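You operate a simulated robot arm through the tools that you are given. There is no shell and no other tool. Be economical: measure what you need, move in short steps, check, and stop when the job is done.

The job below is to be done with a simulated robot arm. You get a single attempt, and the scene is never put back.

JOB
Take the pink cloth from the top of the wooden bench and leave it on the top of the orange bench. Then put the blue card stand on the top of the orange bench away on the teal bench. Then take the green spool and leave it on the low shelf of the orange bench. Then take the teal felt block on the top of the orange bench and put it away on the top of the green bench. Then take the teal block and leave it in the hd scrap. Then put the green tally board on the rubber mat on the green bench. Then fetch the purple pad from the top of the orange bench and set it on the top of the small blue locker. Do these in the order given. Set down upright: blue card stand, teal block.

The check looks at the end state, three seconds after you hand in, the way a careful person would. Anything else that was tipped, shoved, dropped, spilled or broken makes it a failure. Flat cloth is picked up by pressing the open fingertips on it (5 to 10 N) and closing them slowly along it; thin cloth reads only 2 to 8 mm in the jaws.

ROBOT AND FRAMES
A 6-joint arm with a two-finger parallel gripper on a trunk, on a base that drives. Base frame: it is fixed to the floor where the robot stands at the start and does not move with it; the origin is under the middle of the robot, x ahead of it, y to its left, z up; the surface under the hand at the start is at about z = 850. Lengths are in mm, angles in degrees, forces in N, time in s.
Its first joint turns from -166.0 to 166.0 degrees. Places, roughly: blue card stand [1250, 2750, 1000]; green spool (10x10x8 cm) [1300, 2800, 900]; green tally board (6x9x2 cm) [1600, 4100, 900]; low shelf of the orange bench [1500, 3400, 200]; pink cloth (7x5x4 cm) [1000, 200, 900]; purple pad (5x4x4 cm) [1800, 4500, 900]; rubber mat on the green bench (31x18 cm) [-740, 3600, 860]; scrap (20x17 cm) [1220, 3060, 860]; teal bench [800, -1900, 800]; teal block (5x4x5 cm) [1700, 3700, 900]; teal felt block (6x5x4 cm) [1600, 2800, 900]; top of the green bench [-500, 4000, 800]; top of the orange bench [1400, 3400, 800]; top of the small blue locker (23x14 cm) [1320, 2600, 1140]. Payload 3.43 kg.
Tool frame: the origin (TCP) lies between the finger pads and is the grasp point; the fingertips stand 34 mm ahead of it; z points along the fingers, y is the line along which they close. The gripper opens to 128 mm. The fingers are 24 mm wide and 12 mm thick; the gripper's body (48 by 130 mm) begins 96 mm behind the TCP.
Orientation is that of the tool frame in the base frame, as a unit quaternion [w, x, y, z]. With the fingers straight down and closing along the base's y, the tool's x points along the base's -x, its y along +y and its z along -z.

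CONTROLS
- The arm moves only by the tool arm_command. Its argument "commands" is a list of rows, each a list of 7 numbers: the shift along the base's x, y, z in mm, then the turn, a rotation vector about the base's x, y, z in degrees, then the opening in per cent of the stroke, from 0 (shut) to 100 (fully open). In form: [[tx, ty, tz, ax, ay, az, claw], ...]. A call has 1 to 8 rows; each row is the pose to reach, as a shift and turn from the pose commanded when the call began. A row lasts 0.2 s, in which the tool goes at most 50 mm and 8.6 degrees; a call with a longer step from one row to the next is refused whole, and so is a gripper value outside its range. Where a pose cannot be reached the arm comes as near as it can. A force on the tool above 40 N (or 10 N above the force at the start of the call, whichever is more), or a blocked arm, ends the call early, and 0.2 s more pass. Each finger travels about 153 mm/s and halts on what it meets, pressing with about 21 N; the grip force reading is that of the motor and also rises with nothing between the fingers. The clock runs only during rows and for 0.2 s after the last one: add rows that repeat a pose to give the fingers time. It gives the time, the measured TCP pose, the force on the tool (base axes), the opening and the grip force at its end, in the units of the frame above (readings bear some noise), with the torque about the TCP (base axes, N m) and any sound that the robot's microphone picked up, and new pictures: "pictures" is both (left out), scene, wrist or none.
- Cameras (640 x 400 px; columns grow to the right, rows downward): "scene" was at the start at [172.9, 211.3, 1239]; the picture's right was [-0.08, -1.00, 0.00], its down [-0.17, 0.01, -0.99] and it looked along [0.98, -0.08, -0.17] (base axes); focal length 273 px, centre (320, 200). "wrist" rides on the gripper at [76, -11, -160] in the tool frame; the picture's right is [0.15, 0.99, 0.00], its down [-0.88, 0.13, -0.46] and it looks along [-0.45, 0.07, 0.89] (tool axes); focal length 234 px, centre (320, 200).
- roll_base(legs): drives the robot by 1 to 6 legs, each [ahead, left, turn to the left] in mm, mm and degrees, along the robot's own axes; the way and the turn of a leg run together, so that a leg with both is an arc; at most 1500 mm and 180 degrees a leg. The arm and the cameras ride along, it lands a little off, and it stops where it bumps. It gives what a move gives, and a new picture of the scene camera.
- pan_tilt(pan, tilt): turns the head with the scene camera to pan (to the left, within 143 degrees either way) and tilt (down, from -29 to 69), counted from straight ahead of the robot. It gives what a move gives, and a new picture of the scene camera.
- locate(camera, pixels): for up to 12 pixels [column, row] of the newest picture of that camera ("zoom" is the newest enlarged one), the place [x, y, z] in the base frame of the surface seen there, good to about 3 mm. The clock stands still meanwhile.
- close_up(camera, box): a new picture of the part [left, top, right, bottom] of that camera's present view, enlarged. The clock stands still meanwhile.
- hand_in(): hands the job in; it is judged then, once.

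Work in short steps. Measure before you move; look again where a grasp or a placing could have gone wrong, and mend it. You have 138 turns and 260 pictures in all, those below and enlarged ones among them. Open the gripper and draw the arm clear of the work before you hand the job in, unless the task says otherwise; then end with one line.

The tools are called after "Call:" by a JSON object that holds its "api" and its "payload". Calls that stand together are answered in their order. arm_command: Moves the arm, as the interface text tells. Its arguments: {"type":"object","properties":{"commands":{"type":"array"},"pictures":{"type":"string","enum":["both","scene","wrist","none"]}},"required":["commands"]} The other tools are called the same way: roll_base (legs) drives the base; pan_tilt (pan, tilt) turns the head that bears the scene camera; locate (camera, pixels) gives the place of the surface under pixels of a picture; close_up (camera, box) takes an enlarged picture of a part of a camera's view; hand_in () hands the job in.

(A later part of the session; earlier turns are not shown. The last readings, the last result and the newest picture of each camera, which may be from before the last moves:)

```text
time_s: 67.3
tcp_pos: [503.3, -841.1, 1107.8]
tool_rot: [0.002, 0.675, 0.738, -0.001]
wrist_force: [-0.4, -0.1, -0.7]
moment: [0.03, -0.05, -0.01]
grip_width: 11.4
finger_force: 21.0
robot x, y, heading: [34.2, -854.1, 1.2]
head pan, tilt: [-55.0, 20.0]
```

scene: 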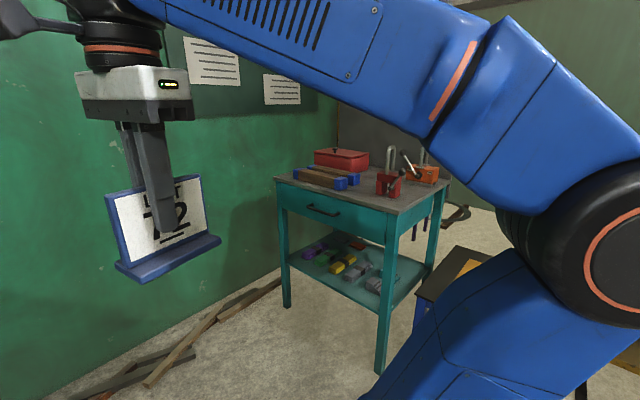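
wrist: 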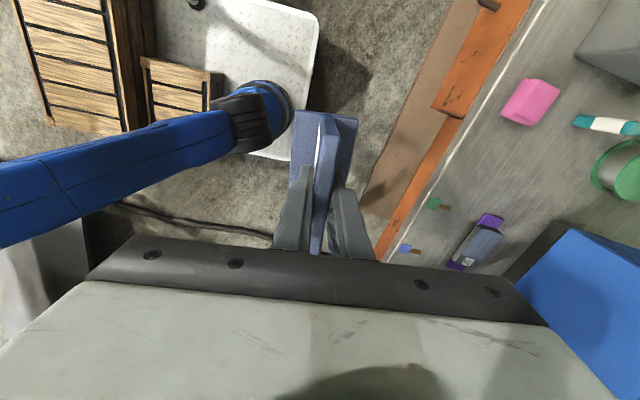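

The teal bench spans x 470–1170, its drawer front at y≈-1620..-1700. I'll turn to face it (-90°) and slide in front of it.

Call:
{"api": "roll_base", "payload": {"legs": [[0, 0, -91], [0, 600, 0]]}}

Call:
{"api": "pan_tilt", "payload": {"pan": 10, "tilt": 25}}

```text
time_s: 74.5
tcp_pos: [626.6, -1317.4, 1107.6]
tool_rot: [0.001, 0.999, 0.044, -0.001]
wrist_force: [0.2, -0.5, -0.7]
moment: [0.02, 0.0, -0.01]
grip_width: 11.5
finger_force: 21.0
robot x, y, heading: [616.1, -850.3, -88.9]
head pan, tilt: [-55.0, 20.0]
```

scene: 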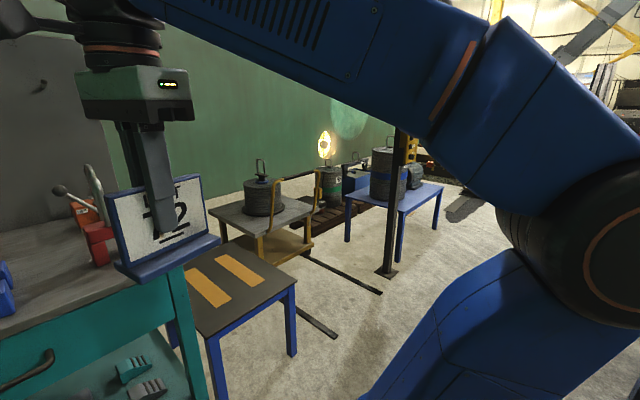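

```text
time_s: 75.8
tcp_pos: [627.8, -1316.0, 1107.3]
tool_rot: [0.001, 0.999, 0.045, -0.002]
wrist_force: [-0.6, 0.6, -0.8]
moment: [-0.03, 0.02, 0.03]
grip_width: 11.8
finger_force: 20.9
robot x, y, heading: [617.9, -846.8, -89.3]
head pan, tilt: [10.0, 25.0]
```

scene: 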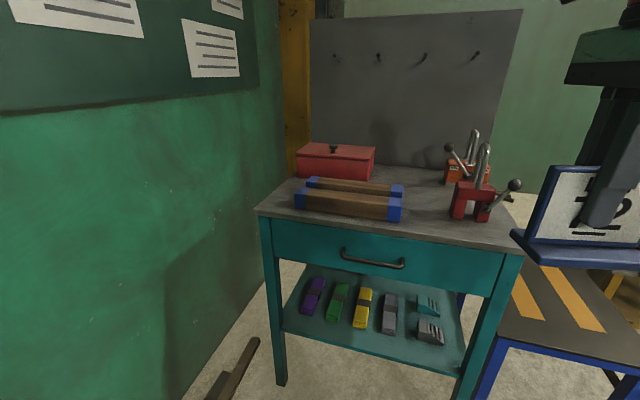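

There's free top between the wood bars and the red clamp around (428,195). I'll measure it.

Call:
{"api": "locate", "payload": {"camera": "scene", "pixels": [[401, 221], [405, 190], [452, 218], [428, 195], [428, 180], [428, 230], [405, 172], [450, 185], [375, 178], [445, 235], [460, 205], [520, 186]]}}

Call:
{"api": "close_up", "payload": {"camera": "scene", "box": [340, 120, 532, 260]}}

```text
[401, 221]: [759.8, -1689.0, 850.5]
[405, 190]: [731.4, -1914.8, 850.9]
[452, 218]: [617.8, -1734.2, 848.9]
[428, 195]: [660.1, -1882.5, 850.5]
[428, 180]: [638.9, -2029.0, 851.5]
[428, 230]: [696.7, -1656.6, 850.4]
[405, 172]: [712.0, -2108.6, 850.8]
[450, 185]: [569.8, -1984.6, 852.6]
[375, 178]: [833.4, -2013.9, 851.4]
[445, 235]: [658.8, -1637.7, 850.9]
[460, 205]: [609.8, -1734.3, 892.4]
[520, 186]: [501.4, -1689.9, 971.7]
```

```text
2.86 times, centred on (436, 190) of scene
```

zoom: 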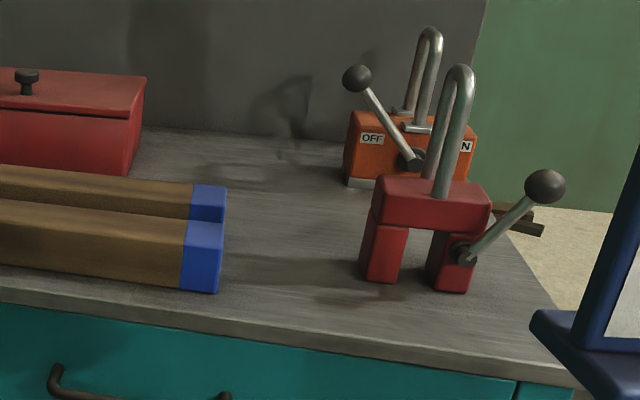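

I'll place it at (688,-1712) turned 90° for good margins. First a check of the clamp heights, and I'll begin turning the tool in free air.

Call:
{"api": "locate", "payload": {"camera": "zoom", "pixels": [[461, 70], [430, 32], [360, 78], [205, 190], [400, 180], [220, 290], [360, 275]]}}

Call:
{"api": "arm_command", "payload": {"commands": [[10, -5, 0, 0, 0, 8.5, 0], [20, -10, 0, 0, 0, 17, 0], [30, -20, 0, 0, 0, 25.5, 0], [40, -30, 0, 0, 0, 34, 0], [50, -40, 0, 0, 0, 42.5, 0], [60, -60, 0, 0, 0, 51, 0], [60, -80, 0, 0, 0, 59.5, 0], [60, -100, 0, 0, 0, 68, 0]], "pictures": "none"}}

Call:
{"api": "arm_command", "payload": {"commands": [[0, -45, 0, 0, 0, 8.5, 0], [0, -90, 0, 0, 0, 17, 0], [0, -135, 0, 0, 0, 17, 0], [0, -180, 0, 0, 0, 17, 0], [0, -225, 0, 0, 0, 17, 0], [0, -260, 0, 0, 0, 17, 0], [0, -260, 0, 0, 0, 17, 0]]}}

```text
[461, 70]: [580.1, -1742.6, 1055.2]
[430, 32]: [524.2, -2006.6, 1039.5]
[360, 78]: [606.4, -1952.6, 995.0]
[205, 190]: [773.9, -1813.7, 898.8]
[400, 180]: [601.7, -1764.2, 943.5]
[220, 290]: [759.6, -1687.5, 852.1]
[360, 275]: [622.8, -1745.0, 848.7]
```

```text
time_s: 77.6
tcp_pos: [689.2, -1415.3, 1107.3]
tool_rot: [0.003, 0.803, 0.596, -0.001]
wrist_force: [0.3, 1.0, -0.2]
moment: [-0.02, 0.0, 0.01]
grip_width: 11.7
finger_force: 20.9
robot x, y, heading: [613.7, -851.4, -88.9]
head pan, tilt: [10.0, 25.0]
```

```text
time_s: 79.2
tcp_pos: [686.1, -1678.7, 1105.7]
tool_rot: [0.002, 0.707, 0.708, -0.001]
wrist_force: [-0.1, -0.3, -0.7]
moment: [-0.03, -0.01, -0.01]
grip_width: 11.7
finger_force: 21.5
robot x, y, heading: [618.3, -845.4, -89.0]
head pan, tilt: [10.0, 25.0]
```

scene: 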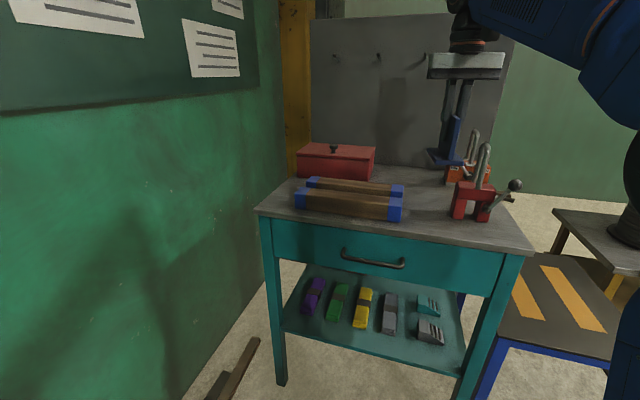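
wrist: 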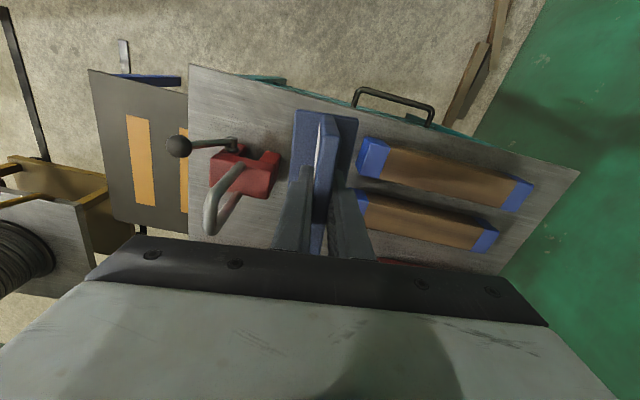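

Margins look good. I'll descend at (692,-1722) to just above the top.

Call:
{"api": "arm_command", "payload": {"commands": [[6, -43, 0, 0, 0, 0, 0], [6, -43, -45, 0, 0, 0, 0], [6, -43, -90, 0, 0, 0, 0], [6, -43, -130, 0, 0, 0, 0], [6, -43, -160, 0, 0, 0, 0], [6, -43, -172, 0, 0, 0, 0], [6, -43, -172, 0, 0, 0, 0]]}}

```text
time_s: 80.8
tcp_pos: [693.7, -1719.5, 935.8]
tool_rot: [0.001, 0.707, 0.708, -0.001]
wrist_force: [0.5, -0.2, -0.7]
moment: [-0.05, -0.02, 0.0]
grip_width: 11.9
finger_force: 21.2
robot x, y, heading: [610.5, -848.2, -89.1]
head pan, tilt: [10.0, 25.0]
```

scene: 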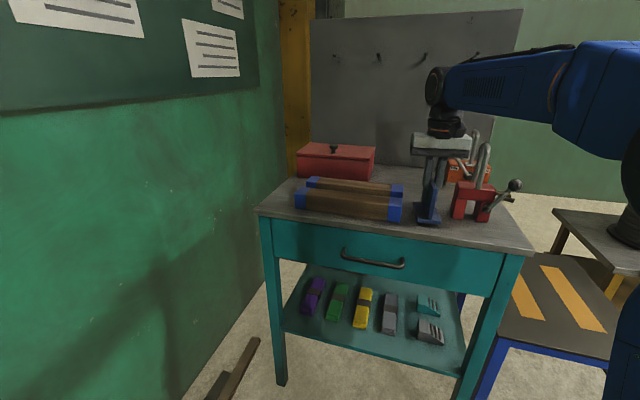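
wrist: 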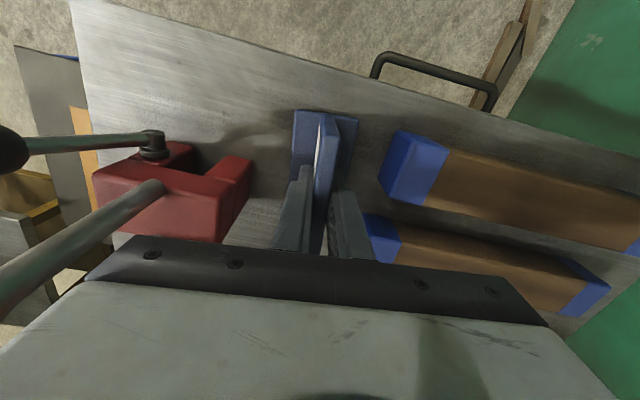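

About 9 mm is left to go. I'll lower gently.

Call:
{"api": "arm_command", "payload": {"commands": [[0, 0, -5, 0, 0, 0, 0], [0, 0, -8, 0, 0, 0, 0], [0, 0, -10, 0, 0, 0, 0], [0, 0, -10, 0, 0, 0, 0]], "pictures": "none"}}

```text
time_s: 81.8
tcp_pos: [694.4, -1720.3, 925.1]
tool_rot: [0.003, 0.707, 0.708, -0.001]
wrist_force: [-0.8, -0.7, 11.1]
moment: [0.36, 0.21, 0.03]
grip_width: 11.6
finger_force: 21.0
robot x, y, heading: [615.1, -848.2, -89.0]
head pan, tilt: [10.0, 25.0]
```

It's in contact (11 N upward). I'll open, then rise straight up.

Call:
{"api": "arm_command", "payload": {"commands": [[0, 0, 1, 0, 0, 0, 15], [0, 0, 1, 0, 0, 0, 35], [0, 0, 1, 0, 0, 0, 40], [0, 0, 30, 0, 0, 0, 40], [0, 0, 70, 0, 0, 0, 40], [0, 0, 115, 0, 0, 0, 40], [0, 0, 160, 0, 0, 0, 40], [0, 40, 185, 0, 0, 0, 40]], "pictures": "scene"}}

Call:
{"api": "arm_command", "payload": {"commands": [[0, 45, 0, 0, 0, 0, 60], [0, 90, 0, 0, 0, 0, 80], [0, 135, 0, 0, 0, 0, 80], [0, 180, 0, 0, 0, 0, 80], [0, 225, 0, 0, 0, 0, 80], [0, 270, 0, 0, 0, 0, 80], [0, 315, 0, 0, 0, 0, 80], [0, 360, 0, 0, 0, 0, 80]], "pictures": "scene"}}

```text
time_s: 83.6
tcp_pos: [692.5, -1682.8, 1108.4]
tool_rot: [0.001, 0.707, 0.708, 0.0]
wrist_force: [0.5, -0.7, -0.7]
moment: [0.1, 0.04, 0.02]
grip_width: 51.1
finger_force: 0.1
robot x, y, heading: [611.8, -847.6, -88.9]
head pan, tilt: [10.0, 25.0]
```

scene: 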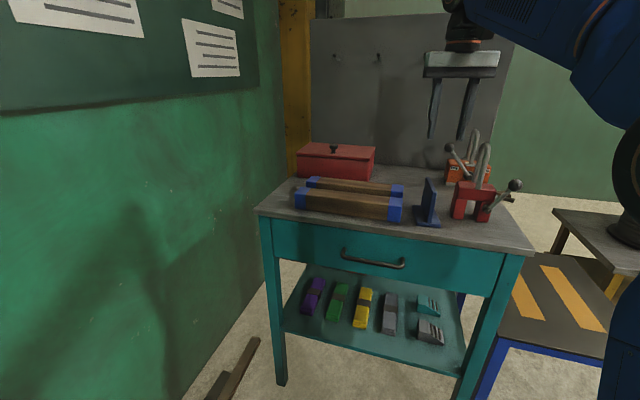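

```text
time_s: 85.4
tcp_pos: [692.1, -1321.4, 1107.4]
tool_rot: [0.002, 0.706, 0.708, -0.001]
wrist_force: [0.5, -1.1, -0.3]
moment: [0.04, 0.06, -0.01]
grip_width: 102.2
finger_force: 0.1
robot x, y, heading: [614.3, -849.5, -89.2]
head pan, tilt: [10.0, 25.0]
```

scene: 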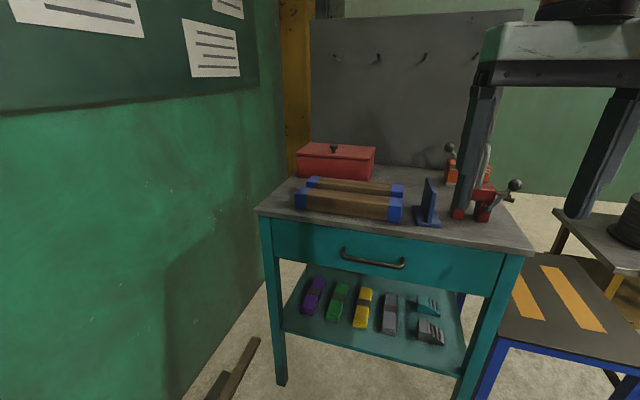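

The stand is upright on the teal bench. I'll go back the way I came.

Call:
{"api": "roll_base", "payload": {"legs": [[0, -580, 0], [0, 0, 89.3], [0, 1100, 0]]}}

```text
time_s: 97.8
tcp_pos: [475.0, 310.0, 1107.2]
tool_rot: [0.002, 0.0, 1.0, 0.001]
wrist_force: [0.5, -1.2, -0.9]
moment: [0.01, 0.04, 0.02]
grip_width: 102.3
finger_force: 0.1
robot x, y, heading: [5.1, 229.5, 0.6]
head pan, tilt: [10.0, 25.0]
```

scene: 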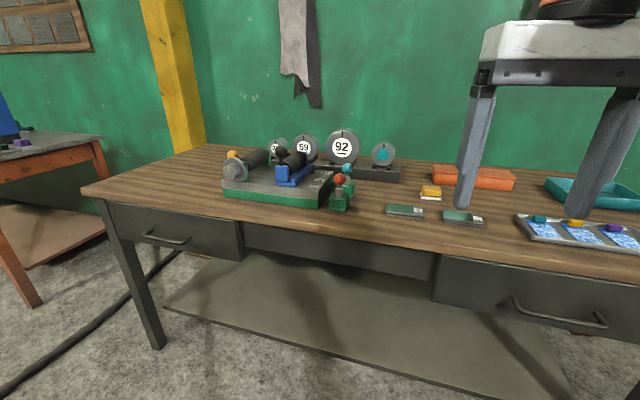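

Call:
{"api": "roll_base", "payload": {"legs": [[95, 400, -0.6], [160, 1400, 0], [150, 800, 0]]}}

Call:
{"api": "pan_tilt", "payload": {"pan": 5, "tilt": 32}}

```text
time_s: 110.8
tcp_pos: [850.8, 2889.5, 1107.9]
tool_rot: [0.002, 0.008, 1.0, 0.001]
wrist_force: [-0.3, -0.1, -1.0]
moment: [0.0, -0.03, -0.02]
grip_width: 102.2
finger_force: 0.1
robot x, y, heading: [375.7, 2816.8, 0.0]
head pan, tilt: [10.0, 25.0]
```

scene: 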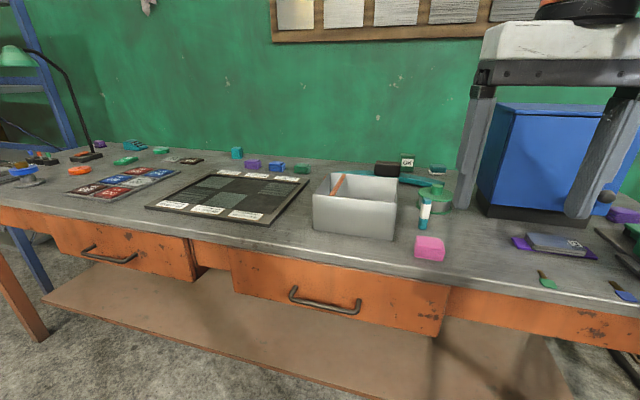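

```text
time_s: 111.5
tcp_pos: [850.6, 2887.5, 1107.8]
tool_rot: [0.003, 0.008, 1.0, 0.001]
wrist_force: [-0.1, 0.4, 0.4]
moment: [-0.01, -0.01, -0.02]
grip_width: 102.3
finger_force: 0.0
robot x, y, heading: [377.7, 2817.5, -0.0]
head pan, tilt: [5.0, 32.0]
```

scene: 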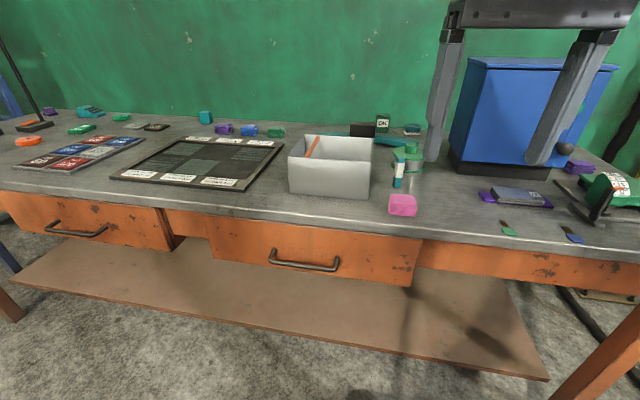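

Back in front of the orange bench. I'll measure the spool, the low shelf and the bench underside.

Call:
{"api": "close_up", "payload": {"camera": "scene", "box": [340, 100, 468, 220]}}

Call:
{"api": "locate", "payload": {"camera": "scene", "pixels": [[100, 300], [300, 340], [480, 368], [300, 300], [450, 330], [410, 282], [408, 232], [480, 268], [460, 300], [250, 250], [412, 147], [400, 168]]}}

```text
3.33 times, centred on (404, 160) of scene
```

zoom: 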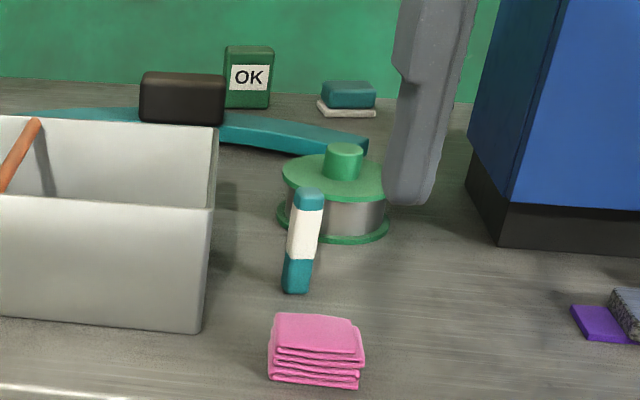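

```text
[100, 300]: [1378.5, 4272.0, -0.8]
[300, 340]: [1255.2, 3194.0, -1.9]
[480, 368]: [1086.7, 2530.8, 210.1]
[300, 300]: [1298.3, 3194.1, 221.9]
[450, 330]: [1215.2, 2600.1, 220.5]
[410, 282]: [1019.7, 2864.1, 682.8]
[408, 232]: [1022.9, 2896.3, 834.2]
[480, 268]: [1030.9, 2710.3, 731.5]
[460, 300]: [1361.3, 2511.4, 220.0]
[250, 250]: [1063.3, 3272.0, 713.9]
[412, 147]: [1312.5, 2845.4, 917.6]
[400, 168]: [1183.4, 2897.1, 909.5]
```

The shelf top is at z≈220, its front edge near x≈1080–1110, and the drawer bottom at 683, so the tool must be tilted there. I'll measure the spool's knob and flange.

Call:
{"api": "locate", "payload": {"camera": "zoom", "pixels": [[343, 148], [327, 165], [359, 165], [343, 172], [343, 190], [290, 178], [380, 190], [335, 240], [320, 158], [345, 200]]}}

Call:
{"api": "pan_tilt", "payload": {"pan": -10, "tilt": 60}}

```text
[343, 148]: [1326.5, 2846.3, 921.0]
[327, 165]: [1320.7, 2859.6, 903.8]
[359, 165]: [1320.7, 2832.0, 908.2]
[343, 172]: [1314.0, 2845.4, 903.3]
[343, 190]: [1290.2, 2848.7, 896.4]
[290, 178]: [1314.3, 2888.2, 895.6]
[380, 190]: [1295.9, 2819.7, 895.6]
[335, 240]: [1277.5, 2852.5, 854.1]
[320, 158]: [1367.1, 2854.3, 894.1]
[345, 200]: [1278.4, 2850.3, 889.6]
```

```text
time_s: 112.4
tcp_pos: [851.1, 2887.1, 1106.7]
tool_rot: [0.001, 0.008, 1.0, 0.001]
wrist_force: [0.3, -0.2, -0.3]
moment: [-0.04, 0.01, 0.0]
grip_width: 102.5
finger_force: 0.1
robot x, y, heading: [380.5, 2820.2, -0.1]
head pan, tilt: [-10.0, 60.0]
```

scene: 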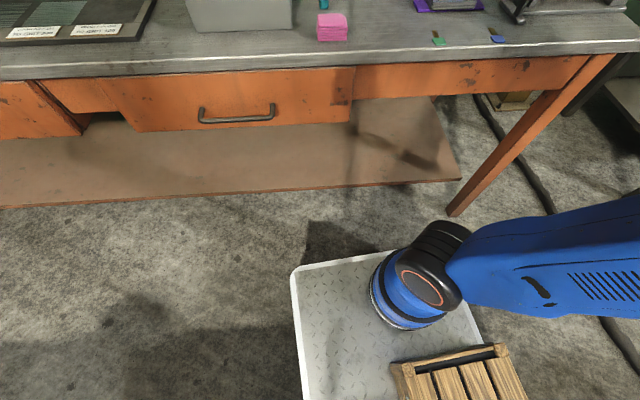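

Knob: centre (1328,2846), diameter ≈30, z 896–921. I'll locate the deck's front edge and the shelf edge too.

Call:
{"api": "locate", "payload": {"camera": "scene", "pixels": [[295, 270], [385, 252], [425, 300], [100, 203], [350, 187], [455, 180], [250, 195], [250, 125], [430, 130], [452, 212]]}}

```text
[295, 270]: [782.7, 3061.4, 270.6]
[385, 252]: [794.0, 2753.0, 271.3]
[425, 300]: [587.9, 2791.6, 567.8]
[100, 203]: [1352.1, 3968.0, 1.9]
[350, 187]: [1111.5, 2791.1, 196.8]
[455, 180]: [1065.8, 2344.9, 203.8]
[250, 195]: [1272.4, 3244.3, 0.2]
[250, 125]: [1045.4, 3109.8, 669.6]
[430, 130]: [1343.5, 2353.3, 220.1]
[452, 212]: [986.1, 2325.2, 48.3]
```

I'll tilt the tool 40° forward (fingers pointing ahead and down) while moving to above the spool.

Call:
{"api": "arm_command", "payload": {"commands": [[40, -5, 10, 0, -8, 0, 60], [80, -10, 10, 0, -16, 0, 60], [125, -15, 10, 0, -24, 0, 60], [170, -20, 10, 0, -32, 0, 60], [215, -25, 10, 0, -40, 0, 60], [260, -30, 10, 0, -40, 0, 60], [305, -35, 0, 0, -40, 0, 60], [350, -41, 0, 0, -40, 0, 60]], "pictures": "none"}}

Call:
{"api": "pan_tilt", "payload": {"pan": 5, "tilt": 25}}

Call:
{"api": "arm_command", "payload": {"commands": [[45, 0, -20, 0, 0, 0, 60], [90, 0, -40, 0, 0, 0, 60], [110, 0, -70, 0, 0, 0, 60], [110, 0, -110, 0, 0, 0, 60], [110, 0, -110, 0, 0, 0, 60]]}}

```text
time_s: 114.2
tcp_pos: [1203.9, 2846.3, 1108.2]
tool_rot: [0.344, 0.008, 0.939, 0.004]
wrist_force: [-0.1, -0.1, 0.5]
moment: [-0.01, -0.02, 0.02]
grip_width: 76.9
finger_force: 0.1
robot x, y, heading: [377.5, 2812.5, 0.2]
head pan, tilt: [-10.0, 60.0]
```

```text
time_s: 115.2
tcp_pos: [1203.7, 2846.1, 1107.3]
tool_rot: [0.343, 0.007, 0.939, 0.004]
wrist_force: [0.2, -0.7, -1.0]
moment: [-0.02, 0.01, -0.02]
grip_width: 77.1
finger_force: 0.2
robot x, y, heading: [377.1, 2816.0, -0.2]
head pan, tilt: [5.0, 25.0]
```

scene: 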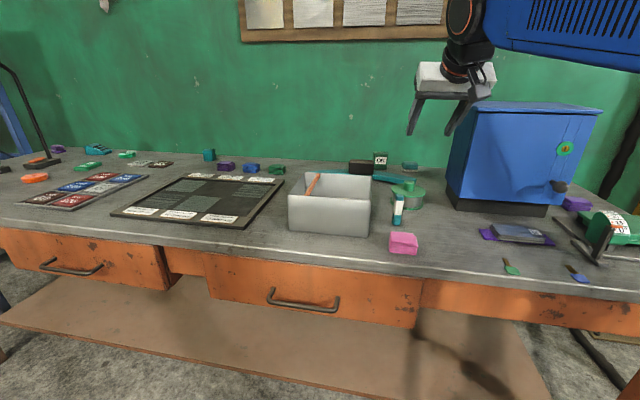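

```text
time_s: 116.5
tcp_pos: [1310.8, 2849.3, 999.7]
tool_rot: [0.343, 0.007, 0.939, 0.004]
wrist_force: [0.1, 0.3, 0.6]
moment: [0.01, 0.04, 0.03]
grip_width: 76.9
finger_force: 0.1
robot x, y, heading: [378.5, 2816.1, -0.0]
head pan, tilt: [5.0, 25.0]
```

scene: 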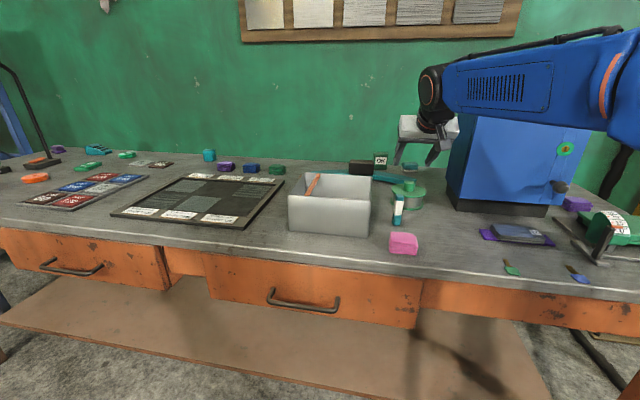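
wrist: 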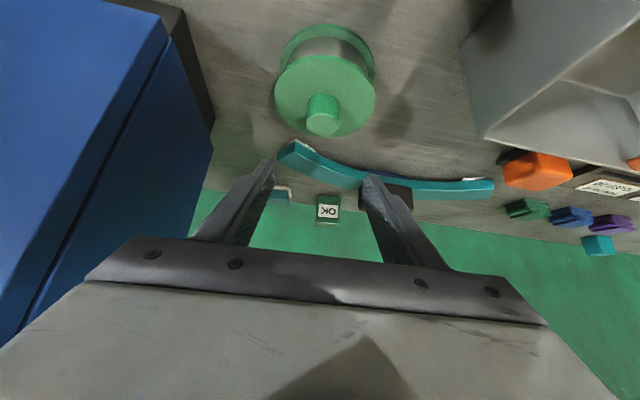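

I'll verify the knob's position from the wrist view.

Call:
{"api": "locate", "payload": {"camera": "wrist", "pixels": [[323, 127], [311, 120], [338, 120], [323, 118], [323, 135], [278, 95], [374, 95], [323, 62], [295, 130], [320, 178]]}}

```text
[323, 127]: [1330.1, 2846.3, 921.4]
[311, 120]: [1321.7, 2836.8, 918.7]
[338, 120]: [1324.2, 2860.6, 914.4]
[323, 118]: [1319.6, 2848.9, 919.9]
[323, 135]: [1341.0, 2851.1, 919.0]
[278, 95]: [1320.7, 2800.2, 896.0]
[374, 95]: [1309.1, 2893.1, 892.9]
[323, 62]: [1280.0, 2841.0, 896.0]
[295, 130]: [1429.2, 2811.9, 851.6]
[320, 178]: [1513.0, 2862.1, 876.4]
```

Knob centre is (1329,2848). I'll descend to TCP (1313,2848,933) and close.

Call:
{"api": "arm_command", "payload": {"commands": [[2, -1, -35, 0, 0, 0, 60], [2, -1, -58, 0, 0, 0, 60], [2, -1, -66, 0, 0, 0, 60], [2, -1, -66, 0, 0, 0, 40], [2, -1, -66, 0, 0, 0, 20], [2, -1, -66, 0, 0, 0, 10], [2, -1, -66, 0, 0, 0, 10]]}}

```text
time_s: 118.0
tcp_pos: [1311.8, 2846.9, 930.2]
tool_rot: [0.344, 0.007, 0.939, 0.004]
wrist_force: [0.9, -2.7, 0.3]
moment: [-0.56, -0.22, -0.11]
grip_width: 31.8
finger_force: 20.6
robot x, y, heading: [378.8, 2819.7, -0.2]
head pan, tilt: [5.0, 25.0]
```

scene: 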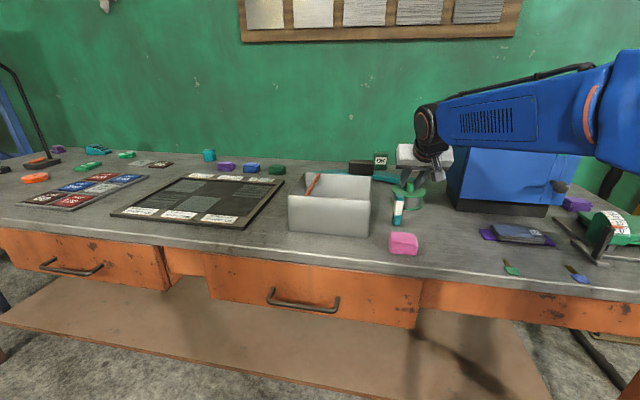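
wrist: 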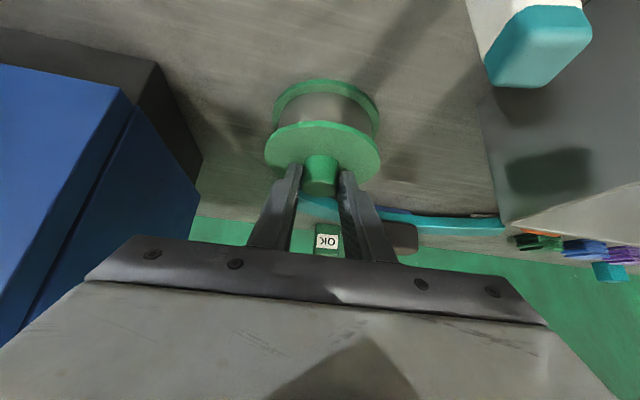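

The knob is gripped at 32 mm. I'll lift and check that the spool stays level.

Call:
{"api": "arm_command", "payload": {"commands": [[0, 0, 10, 0, 0, 0, 5], [0, 0, 30, 0, 0, 0, 5], [0, 0, 60, 0, 0, 0, 5], [0, 0, 100, 0, 0, 0, 5], [0, 0, 140, 0, 0, 0, 5], [0, 0, 140, 0, 0, 0, 5]]}}

```text
time_s: 119.5
tcp_pos: [1313.7, 2846.6, 1073.3]
tool_rot: [0.344, 0.008, 0.939, 0.003]
wrist_force: [-0.7, -0.3, -10.7]
moment: [0.01, 0.15, -0.01]
grip_width: 31.3
finger_force: 20.7
robot x, y, heading: [376.8, 2817.4, 0.2]
head pan, tilt: [5.0, 25.0]
```

scene: 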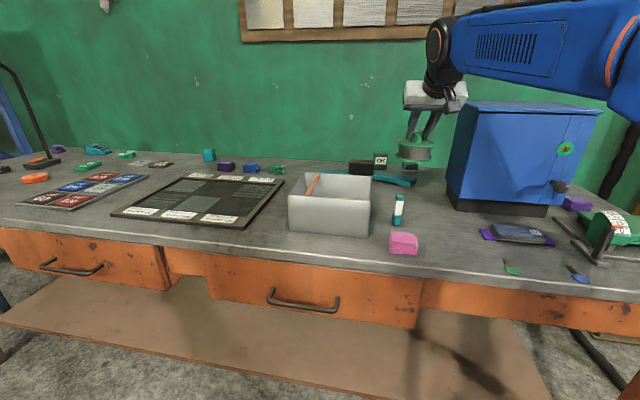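
wrist: 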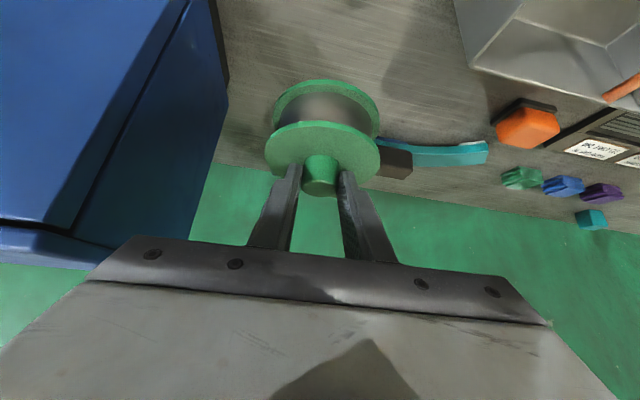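

It hangs level (about 11 N). I'll draw back over the bench.

Call:
{"api": "arm_command", "payload": {"commands": [[-30, 0, 0, 0, 0, 0, 5], [-70, 0, 0, 0, 0, 0, 5], [-115, 0, 0, 0, 0, 0, 5], [-160, 0, 0, 0, 0, 0, 5], [-205, 0, 0, 0, 0, 0, 5], [-250, 0, 0, 0, 0, 0, 5], [-295, 0, 0, 0, 0, 0, 5], [-340, 0, 0, 0, 0, 0, 5]], "pictures": "none"}}

Call:
{"api": "roll_base", "payload": {"legs": [[-130, 0, 0]]}}

Call:
{"api": "pan_tilt", "payload": {"pan": 5, "tilt": 45}}

```text
time_s: 121.2
tcp_pos: [972.8, 2845.3, 1070.0]
tool_rot: [0.344, 0.007, 0.939, 0.004]
wrist_force: [0.6, 0.0, -10.1]
moment: [0.0, 0.19, -0.04]
grip_width: 31.7
finger_force: 20.9
robot x, y, heading: [377.9, 2818.9, -0.3]
head pan, tilt: [5.0, 25.0]
```

```text
time_s: 122.5
tcp_pos: [842.8, 2844.4, 1070.8]
tool_rot: [0.344, 0.008, 0.939, 0.004]
wrist_force: [0.0, 0.4, -9.1]
moment: [0.01, 0.18, 0.03]
grip_width: 31.6
finger_force: 20.5
robot x, y, heading: [246.8, 2817.6, 0.1]
head pan, tilt: [5.0, 25.0]
```

scene: 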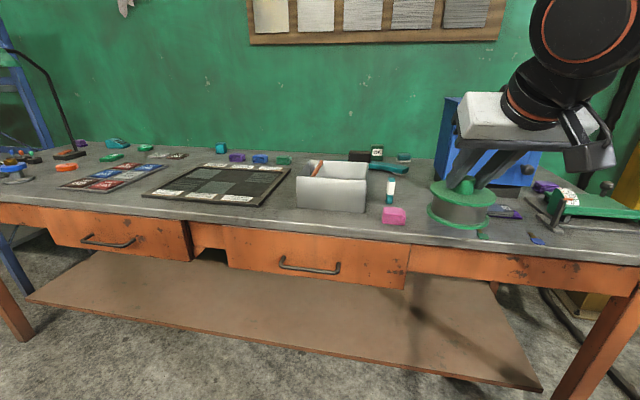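

```text
time_s: 123.4
tcp_pos: [844.0, 2844.8, 1069.2]
tool_rot: [0.343, 0.009, 0.939, 0.003]
wrist_force: [-0.4, 0.0, -10.2]
moment: [0.03, 0.18, -0.03]
grip_width: 31.3
finger_force: 21.0
robot x, y, heading: [247.5, 2819.4, -0.1]
head pan, tilt: [5.0, 45.0]
```

scene: 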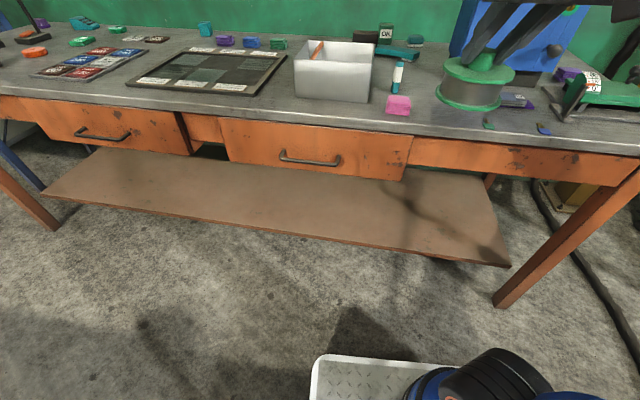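

I'll lower in front of the bench in steps.

Call:
{"api": "arm_command", "payload": {"commands": [[0, 0, -40, 0, 0, 0, 5], [0, 0, -85, 0, 0, 0, 5], [0, 0, -130, 0, 0, 0, 5], [0, 0, -175, 0, 0, 0, 5], [0, 0, -220, 0, 0, 0, 5], [0, 0, -265, 0, 0, 0, 5], [0, 0, -310, 0, 0, 0, 5], [0, 0, -350, 0, 0, 0, 5]], "pictures": "scene"}}

```text
time_s: 125.2
tcp_pos: [856.6, 2847.7, 749.3]
tool_rot: [0.343, 0.007, 0.939, 0.004]
wrist_force: [0.1, 0.8, -9.8]
moment: [0.01, 0.2, -0.04]
grip_width: 31.6
finger_force: 21.0
out of reach, approached as far as the arm can: row 8
robot x, y, heading: [248.3, 2819.0, -0.1]
head pan, tilt: [5.0, 45.0]
```

scene: 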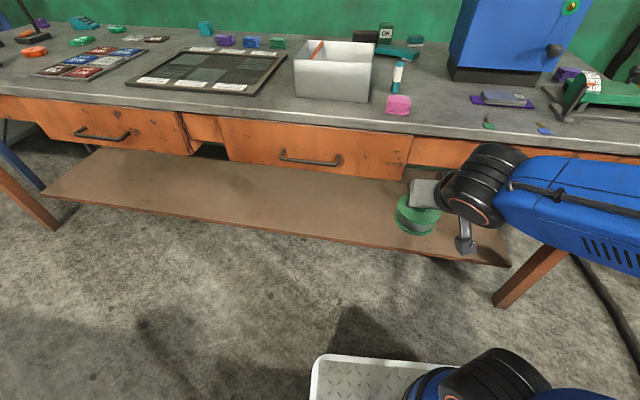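

The arm is folded too tightly at this height. I'll back the base up 170 mm (the gap between the green and blue benches is clear behind), then extend and lower.

Call:
{"api": "roll_base", "payload": {"legs": [[-170, 0, 0]]}}

Call:
{"api": "arm_command", "payload": {"commands": [[40, 0, 0, 0, 0, 0, 5], [80, 0, 0, 0, 0, 0, 5], [120, 0, -20, 0, 0, 0, 5], [150, 0, -50, 0, 0, 0, 5], [160, 0, -95, 0, 0, 0, 5], [165, 0, -140, 0, 0, 0, 5], [165, 0, -185, 0, 0, 0, 5], [165, 0, -230, 0, 0, 0, 5]], "pictures": "scene"}}

```text
time_s: 126.6
tcp_pos: [681.7, 2847.0, 749.4]
tool_rot: [0.343, 0.009, 0.939, 0.004]
wrist_force: [0.2, -0.2, -9.5]
moment: [-0.01, 0.19, 0.0]
grip_width: 31.3
finger_force: 21.0
robot x, y, heading: [73.9, 2815.6, -0.5]
head pan, tilt: [5.0, 45.0]
```

scene: 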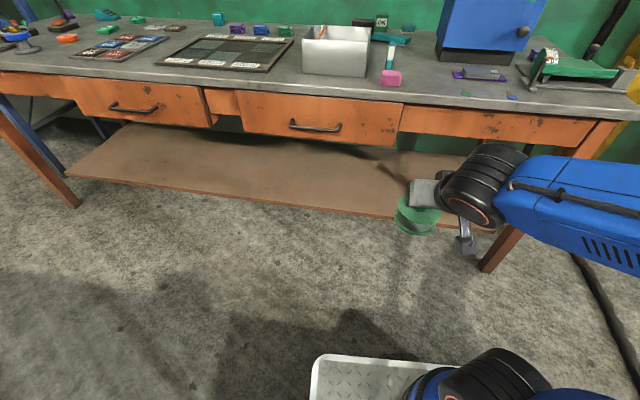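

```text
time_s: 128.4
tcp_pos: [868.8, 2854.4, 526.3]
tool_rot: [0.342, 0.01, 0.94, 0.003]
wrist_force: [-0.3, 0.1, -9.7]
moment: [-0.03, 0.15, 0.04]
grip_width: 31.4
finger_force: 20.8
out of reach, approached as far as the arm can: row 7, 8
robot x, y, heading: [74.1, 2818.9, -0.1]
head pan, tilt: [5.0, 45.0]
```

scene: 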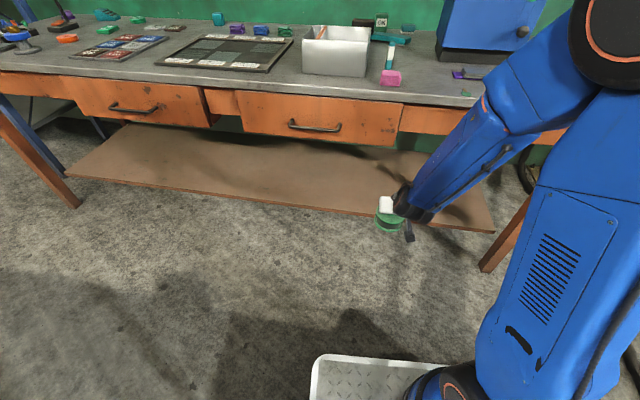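

The limit recedes as the tool goes farther out. I'll go forward and down together, staying under the drawer (683) and above the shelf (221).

Call:
{"api": "arm_command", "payload": {"commands": [[45, 0, 0, 0, 0, 0, 5], [85, 0, -20, 0, 0, 0, 5], [120, 0, -55, 0, 0, 0, 5], [155, 0, -90, 0, 0, 0, 5], [155, 0, -90, 0, 0, 0, 5]]}}

```text
time_s: 129.6
tcp_pos: [1020.4, 2855.0, 437.4]
tool_rot: [0.343, 0.009, 0.939, 0.003]
wrist_force: [-0.2, -0.5, -9.6]
moment: [0.0, 0.16, -0.01]
grip_width: 31.5
finger_force: 21.0
robot x, y, heading: [74.6, 2819.2, -0.3]
head pan, tilt: [5.0, 45.0]
```

scene: 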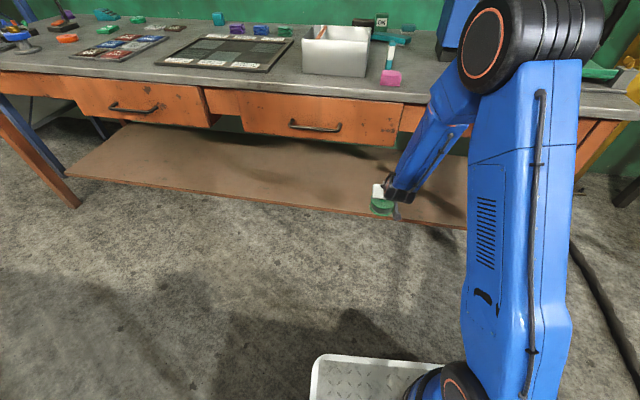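
wrist: 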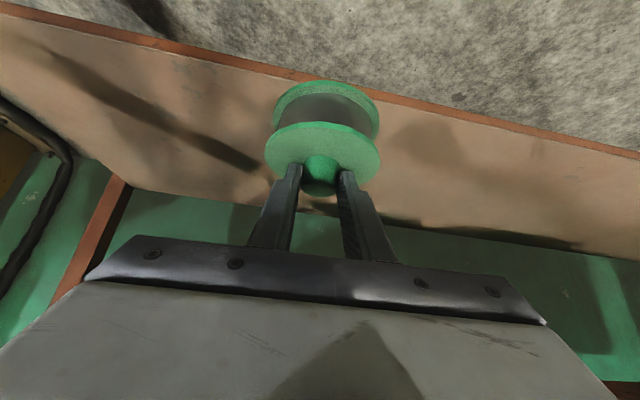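

I'll check the forearm's clearance to the bench edge, and the shelf below.

Call:
{"api": "locate", "payload": {"camera": "scene", "pixels": [[435, 105], [420, 135], [405, 170], [393, 190], [432, 90], [480, 40], [415, 160]]}}

Call:
{"api": "locate", "payload": {"camera": "wrist", "pixels": [[200, 75], [420, 115], [260, 120], [400, 160], [320, 205], [220, 190], [320, 250]]}}

```text
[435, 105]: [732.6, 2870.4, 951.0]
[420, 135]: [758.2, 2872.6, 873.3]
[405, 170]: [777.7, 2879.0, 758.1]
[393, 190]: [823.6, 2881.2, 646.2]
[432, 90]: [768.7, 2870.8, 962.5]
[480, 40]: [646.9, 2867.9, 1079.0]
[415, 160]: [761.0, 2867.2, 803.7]
```

```text
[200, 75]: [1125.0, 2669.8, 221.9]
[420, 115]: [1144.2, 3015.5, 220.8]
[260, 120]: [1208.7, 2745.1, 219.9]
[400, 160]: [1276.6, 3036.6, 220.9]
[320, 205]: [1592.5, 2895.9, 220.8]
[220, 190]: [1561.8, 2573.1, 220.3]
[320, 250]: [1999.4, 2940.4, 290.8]
```

Clearance is fine. I'll go forward under the bench to TCP (1175, 2855, ~315).

Call:
{"api": "arm_command", "payload": {"commands": [[30, 0, -35, 0, 0, 0, 5], [60, 0, -70, 0, 0, 0, 5], [90, 0, -100, 0, 0, 0, 5], [120, 0, -115, 0, 0, 0, 5], [155, 0, -122, 0, 0, 0, 5], [155, 0, -122, 0, 0, 0, 5]]}}

```text
time_s: 131.0
tcp_pos: [1179.8, 2854.7, 314.5]
tool_rot: [0.343, 0.009, 0.939, 0.002]
wrist_force: [0.4, 0.2, -10.5]
moment: [0.01, 0.19, -0.03]
grip_width: 31.5
finger_force: 21.1
robot x, y, heading: [74.8, 2821.8, -0.2]
head pan, tilt: [5.0, 45.0]
```

scene: 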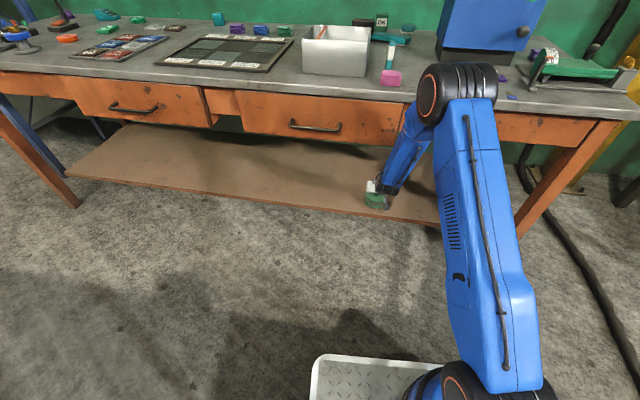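
wrist: 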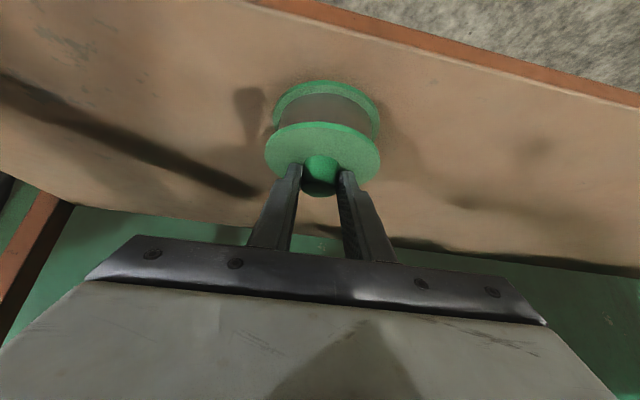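

The spool is over the shelf. I'll lower gently until contact.

Call:
{"api": "arm_command", "payload": {"commands": [[10, 0, -6, 0, 0, 0, 5], [10, 0, -11, 0, 0, 0, 5], [10, 0, -14, 0, 0, 0, 5], [10, 0, -14, 0, 0, 0, 5]], "pictures": "wrist"}}

```text
time_s: 132.0
tcp_pos: [1190.0, 2854.0, 302.2]
tool_rot: [0.343, 0.009, 0.939, 0.002]
wrist_force: [0.4, -0.6, -10.0]
moment: [0.0, 0.16, 0.05]
grip_width: 31.5
finger_force: 21.5
robot x, y, heading: [73.2, 2819.3, -0.1]
head pan, tilt: [5.0, 45.0]
```

wrist: 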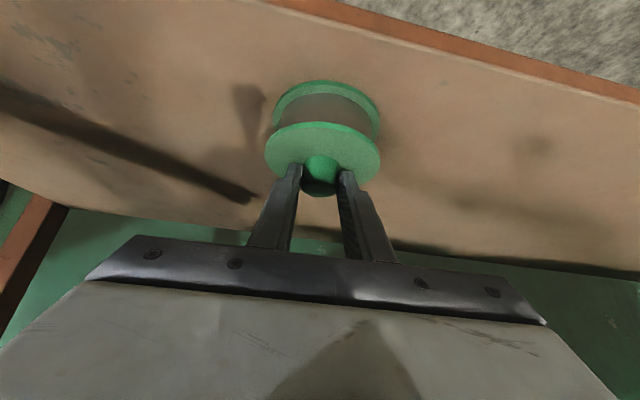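

Call:
{"api": "arm_command", "payload": {"commands": [[0, 0, -2, 0, 0, 0, 5], [0, 0, -3, 0, 0, 0, 5], [0, 0, -3, 0, 0, 0, 5]], "pictures": "none"}}

```text
time_s: 132.8
tcp_pos: [1189.2, 2854.2, 301.2]
tool_rot: [0.344, 0.009, 0.939, 0.003]
wrist_force: [2.7, 0.2, 3.0]
moment: [-0.54, -0.15, 0.11]
grip_width: 31.6
finger_force: 20.8
robot x, y, heading: [72.9, 2816.9, -0.3]
head pan, tilt: [5.0, 45.0]
```

It rests on the shelf. I'll open, then withdraw along the tool axis (back and up).

Call:
{"api": "arm_command", "payload": {"commands": [[0, 0, 0, 0, 0, 0, 25], [0, 0, 0, 0, 0, 0, 45], [0, 0, 0, 0, 0, 0, 60], [-19, 0, 23, 0, 0, 0, 60], [-45, 0, 54, 0, 0, 0, 60], [-80, 0, 75, 0, 0, 0, 60], [-120, 0, 95, 0, 0, 0, 60], [-155, 0, 120, 0, 0, 0, 60]]}}

```text
time_s: 134.6
tcp_pos: [1034.4, 2852.0, 421.3]
tool_rot: [0.343, 0.009, 0.939, 0.003]
wrist_force: [-0.3, -0.8, 0.5]
moment: [0.04, -0.05, -0.02]
grip_width: 76.9
finger_force: 0.1
robot x, y, heading: [73.4, 2812.3, -0.2]
head pan, tilt: [5.0, 45.0]
```

scene: 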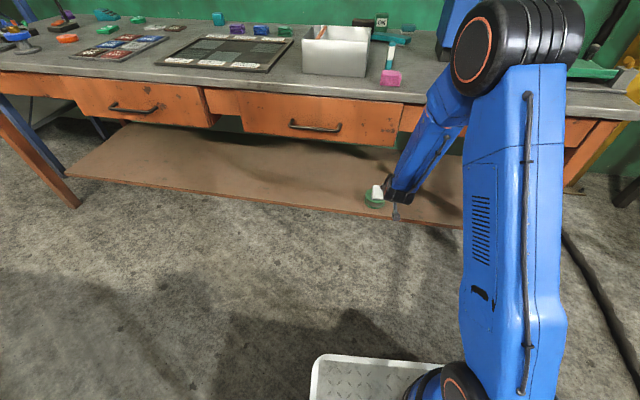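
wrist: 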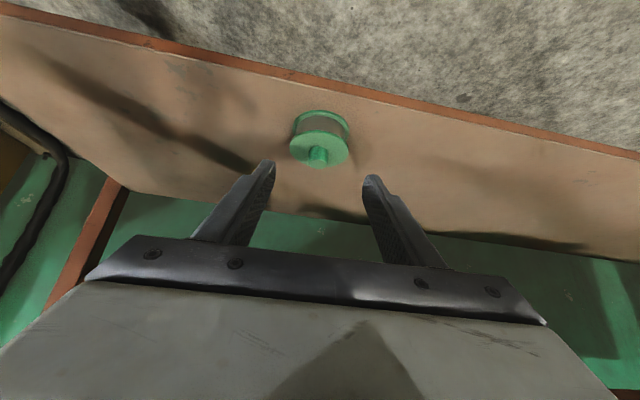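

The spool stands on the shelf. I'll reverse out from under the bench and raise the arm.

Call:
{"api": "arm_command", "payload": {"commands": [[-30, 0, 30, 0, 0, 0, 60], [-60, 0, 60, 0, 0, 0, 60], [-95, 0, 90, 0, 0, 0, 60], [-130, 0, 120, 0, 0, 0, 60], [-155, 0, 160, 0, 0, 0, 60], [-155, 0, 205, 0, 0, 0, 60], [-155, 0, 250, 0, 0, 0, 60], [-155, 0, 295, 0, 0, 0, 60]], "pictures": "none"}}

Call:
{"api": "arm_command", "payload": {"commands": [[0, 0, 45, 0, 8, 0, 60], [0, 0, 90, 0, 16, 0, 60], [0, 0, 135, 0, 24, 0, 60], [0, 0, 180, 0, 32, 0, 60], [0, 0, 225, 0, 40, 0, 60], [0, 0, 270, 0, 40, 0, 60], [0, 0, 315, 0, 40, 0, 60], [0, 0, 360, 0, 40, 0, 60]], "pictures": "scene"}}

```text
time_s: 136.4
tcp_pos: [879.6, 2853.2, 715.8]
tool_rot: [0.344, 0.006, 0.939, 0.0]
wrist_force: [-0.9, 1.0, 0.2]
moment: [-0.01, -0.01, -0.04]
grip_width: 77.0
finger_force: 0.1
robot x, y, heading: [73.6, 2820.2, -0.1]
head pan, tilt: [5.0, 45.0]
```

```text
time_s: 138.2
tcp_pos: [877.2, 2852.5, 1075.6]
tool_rot: [0.001, 0.01, 1.0, -0.001]
wrist_force: [-0.3, -0.9, 0.7]
moment: [-0.03, 0.01, 0.0]
grip_width: 76.6
finger_force: 0.1
robot x, y, heading: [72.0, 2818.4, -0.2]
head pan, tilt: [5.0, 45.0]
```

scene: 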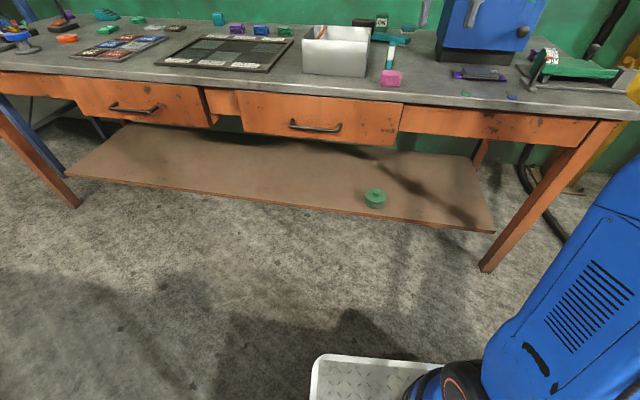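

The spool is placed. Next is the teal felt block near the wall at ≈(1623,2770). I'll raise the arm a little, drive ahead, and look closely.

Call:
{"api": "arm_command", "payload": {"commands": [[-40, 0, 30, 0, 0, 0, 60], [-80, 0, 60, 0, 0, 0, 60], [-120, 0, 90, 0, 0, 0, 60]], "pictures": "none"}}

Call:
{"api": "roll_base", "payload": {"legs": [[380, 0, 0]]}}

Call:
{"api": "pan_tilt", "payload": {"pan": 5, "tilt": 28}}

Call:
{"api": "close_up", "payload": {"camera": "scene", "box": [330, 60, 490, 180]}}

```text
time_s: 139.0
tcp_pos: [759.2, 2852.5, 1162.1]
tool_rot: [0.001, 0.01, 1.0, 0.0]
wrist_force: [0.4, -0.5, 0.0]
moment: [-0.02, 0.05, 0.01]
grip_width: 76.6
finger_force: 0.0
robot x, y, heading: [73.6, 2821.2, -0.2]
head pan, tilt: [5.0, 45.0]
```

```text
time_s: 141.4
tcp_pos: [1134.0, 2855.2, 1163.7]
tool_rot: [0.001, 0.008, 1.0, 0.0]
wrist_force: [0.3, -0.1, 0.5]
moment: [0.01, 0.0, 0.03]
grip_width: 77.0
finger_force: 0.0
robot x, y, heading: [451.8, 2818.7, -0.0]
head pan, tilt: [5.0, 45.0]
```

scene: 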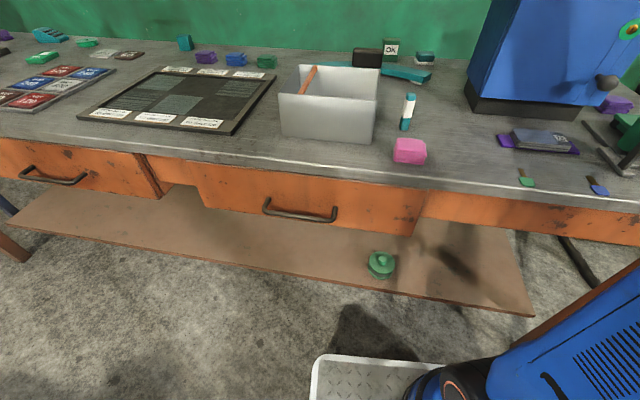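

```text
time_s: 142.2
tcp_pos: [1133.5, 2853.4, 1163.3]
tool_rot: [0.0, 0.008, 1.0, 0.0]
wrist_force: [-0.3, 0.2, 0.3]
moment: [-0.01, 0.01, 0.0]
grip_width: 77.0
finger_force: 0.1
robot x, y, heading: [449.5, 2816.9, 0.2]
head pan, tilt: [5.0, 28.0]
```

scene: 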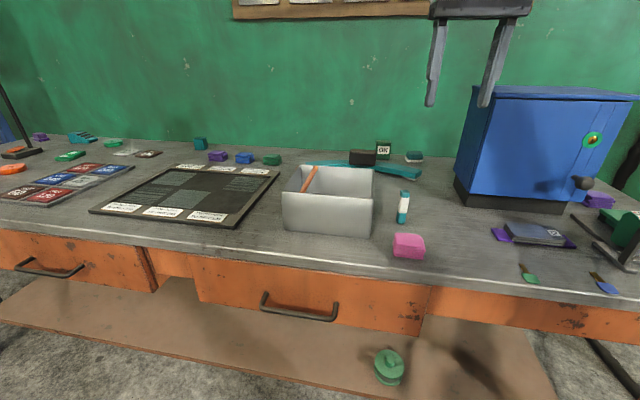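

```text
3.33 times, centred on (410, 120) of scene
```

zoom: 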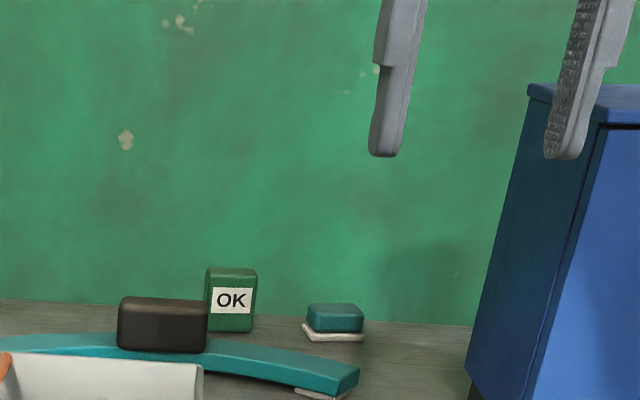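

The felt block, teal on white felt, is at zoom (335,320). I'll measure it and its surroundings.

Call:
{"api": "locate", "payload": {"camera": "zoom", "pixels": [[310, 307], [360, 307], [312, 328], [360, 330], [335, 309], [305, 338], [362, 340], [335, 322], [355, 375], [300, 350], [500, 330], [232, 300]]}}

Call:
{"api": "locate", "payload": {"camera": "scene", "pixels": [[203, 140], [200, 150], [218, 157], [244, 158], [80, 137], [40, 137], [300, 160], [475, 88], [635, 95], [410, 135], [455, 185]]}}

```text
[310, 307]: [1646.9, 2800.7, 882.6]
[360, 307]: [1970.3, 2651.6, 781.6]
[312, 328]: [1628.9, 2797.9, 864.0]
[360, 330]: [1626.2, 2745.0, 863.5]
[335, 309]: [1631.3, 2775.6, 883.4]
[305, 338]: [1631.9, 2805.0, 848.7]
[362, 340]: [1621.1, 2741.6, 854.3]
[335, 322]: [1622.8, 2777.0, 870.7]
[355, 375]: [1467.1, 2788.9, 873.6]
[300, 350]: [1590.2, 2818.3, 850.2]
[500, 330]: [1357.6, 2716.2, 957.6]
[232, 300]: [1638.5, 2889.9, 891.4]
```

```text
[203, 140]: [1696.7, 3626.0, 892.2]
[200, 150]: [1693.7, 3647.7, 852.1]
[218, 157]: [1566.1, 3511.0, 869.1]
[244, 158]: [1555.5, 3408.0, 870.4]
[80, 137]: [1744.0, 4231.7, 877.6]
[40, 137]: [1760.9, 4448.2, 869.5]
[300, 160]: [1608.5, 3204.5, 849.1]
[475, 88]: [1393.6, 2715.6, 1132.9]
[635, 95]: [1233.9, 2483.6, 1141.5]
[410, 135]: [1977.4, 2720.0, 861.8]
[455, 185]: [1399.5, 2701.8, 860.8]
```

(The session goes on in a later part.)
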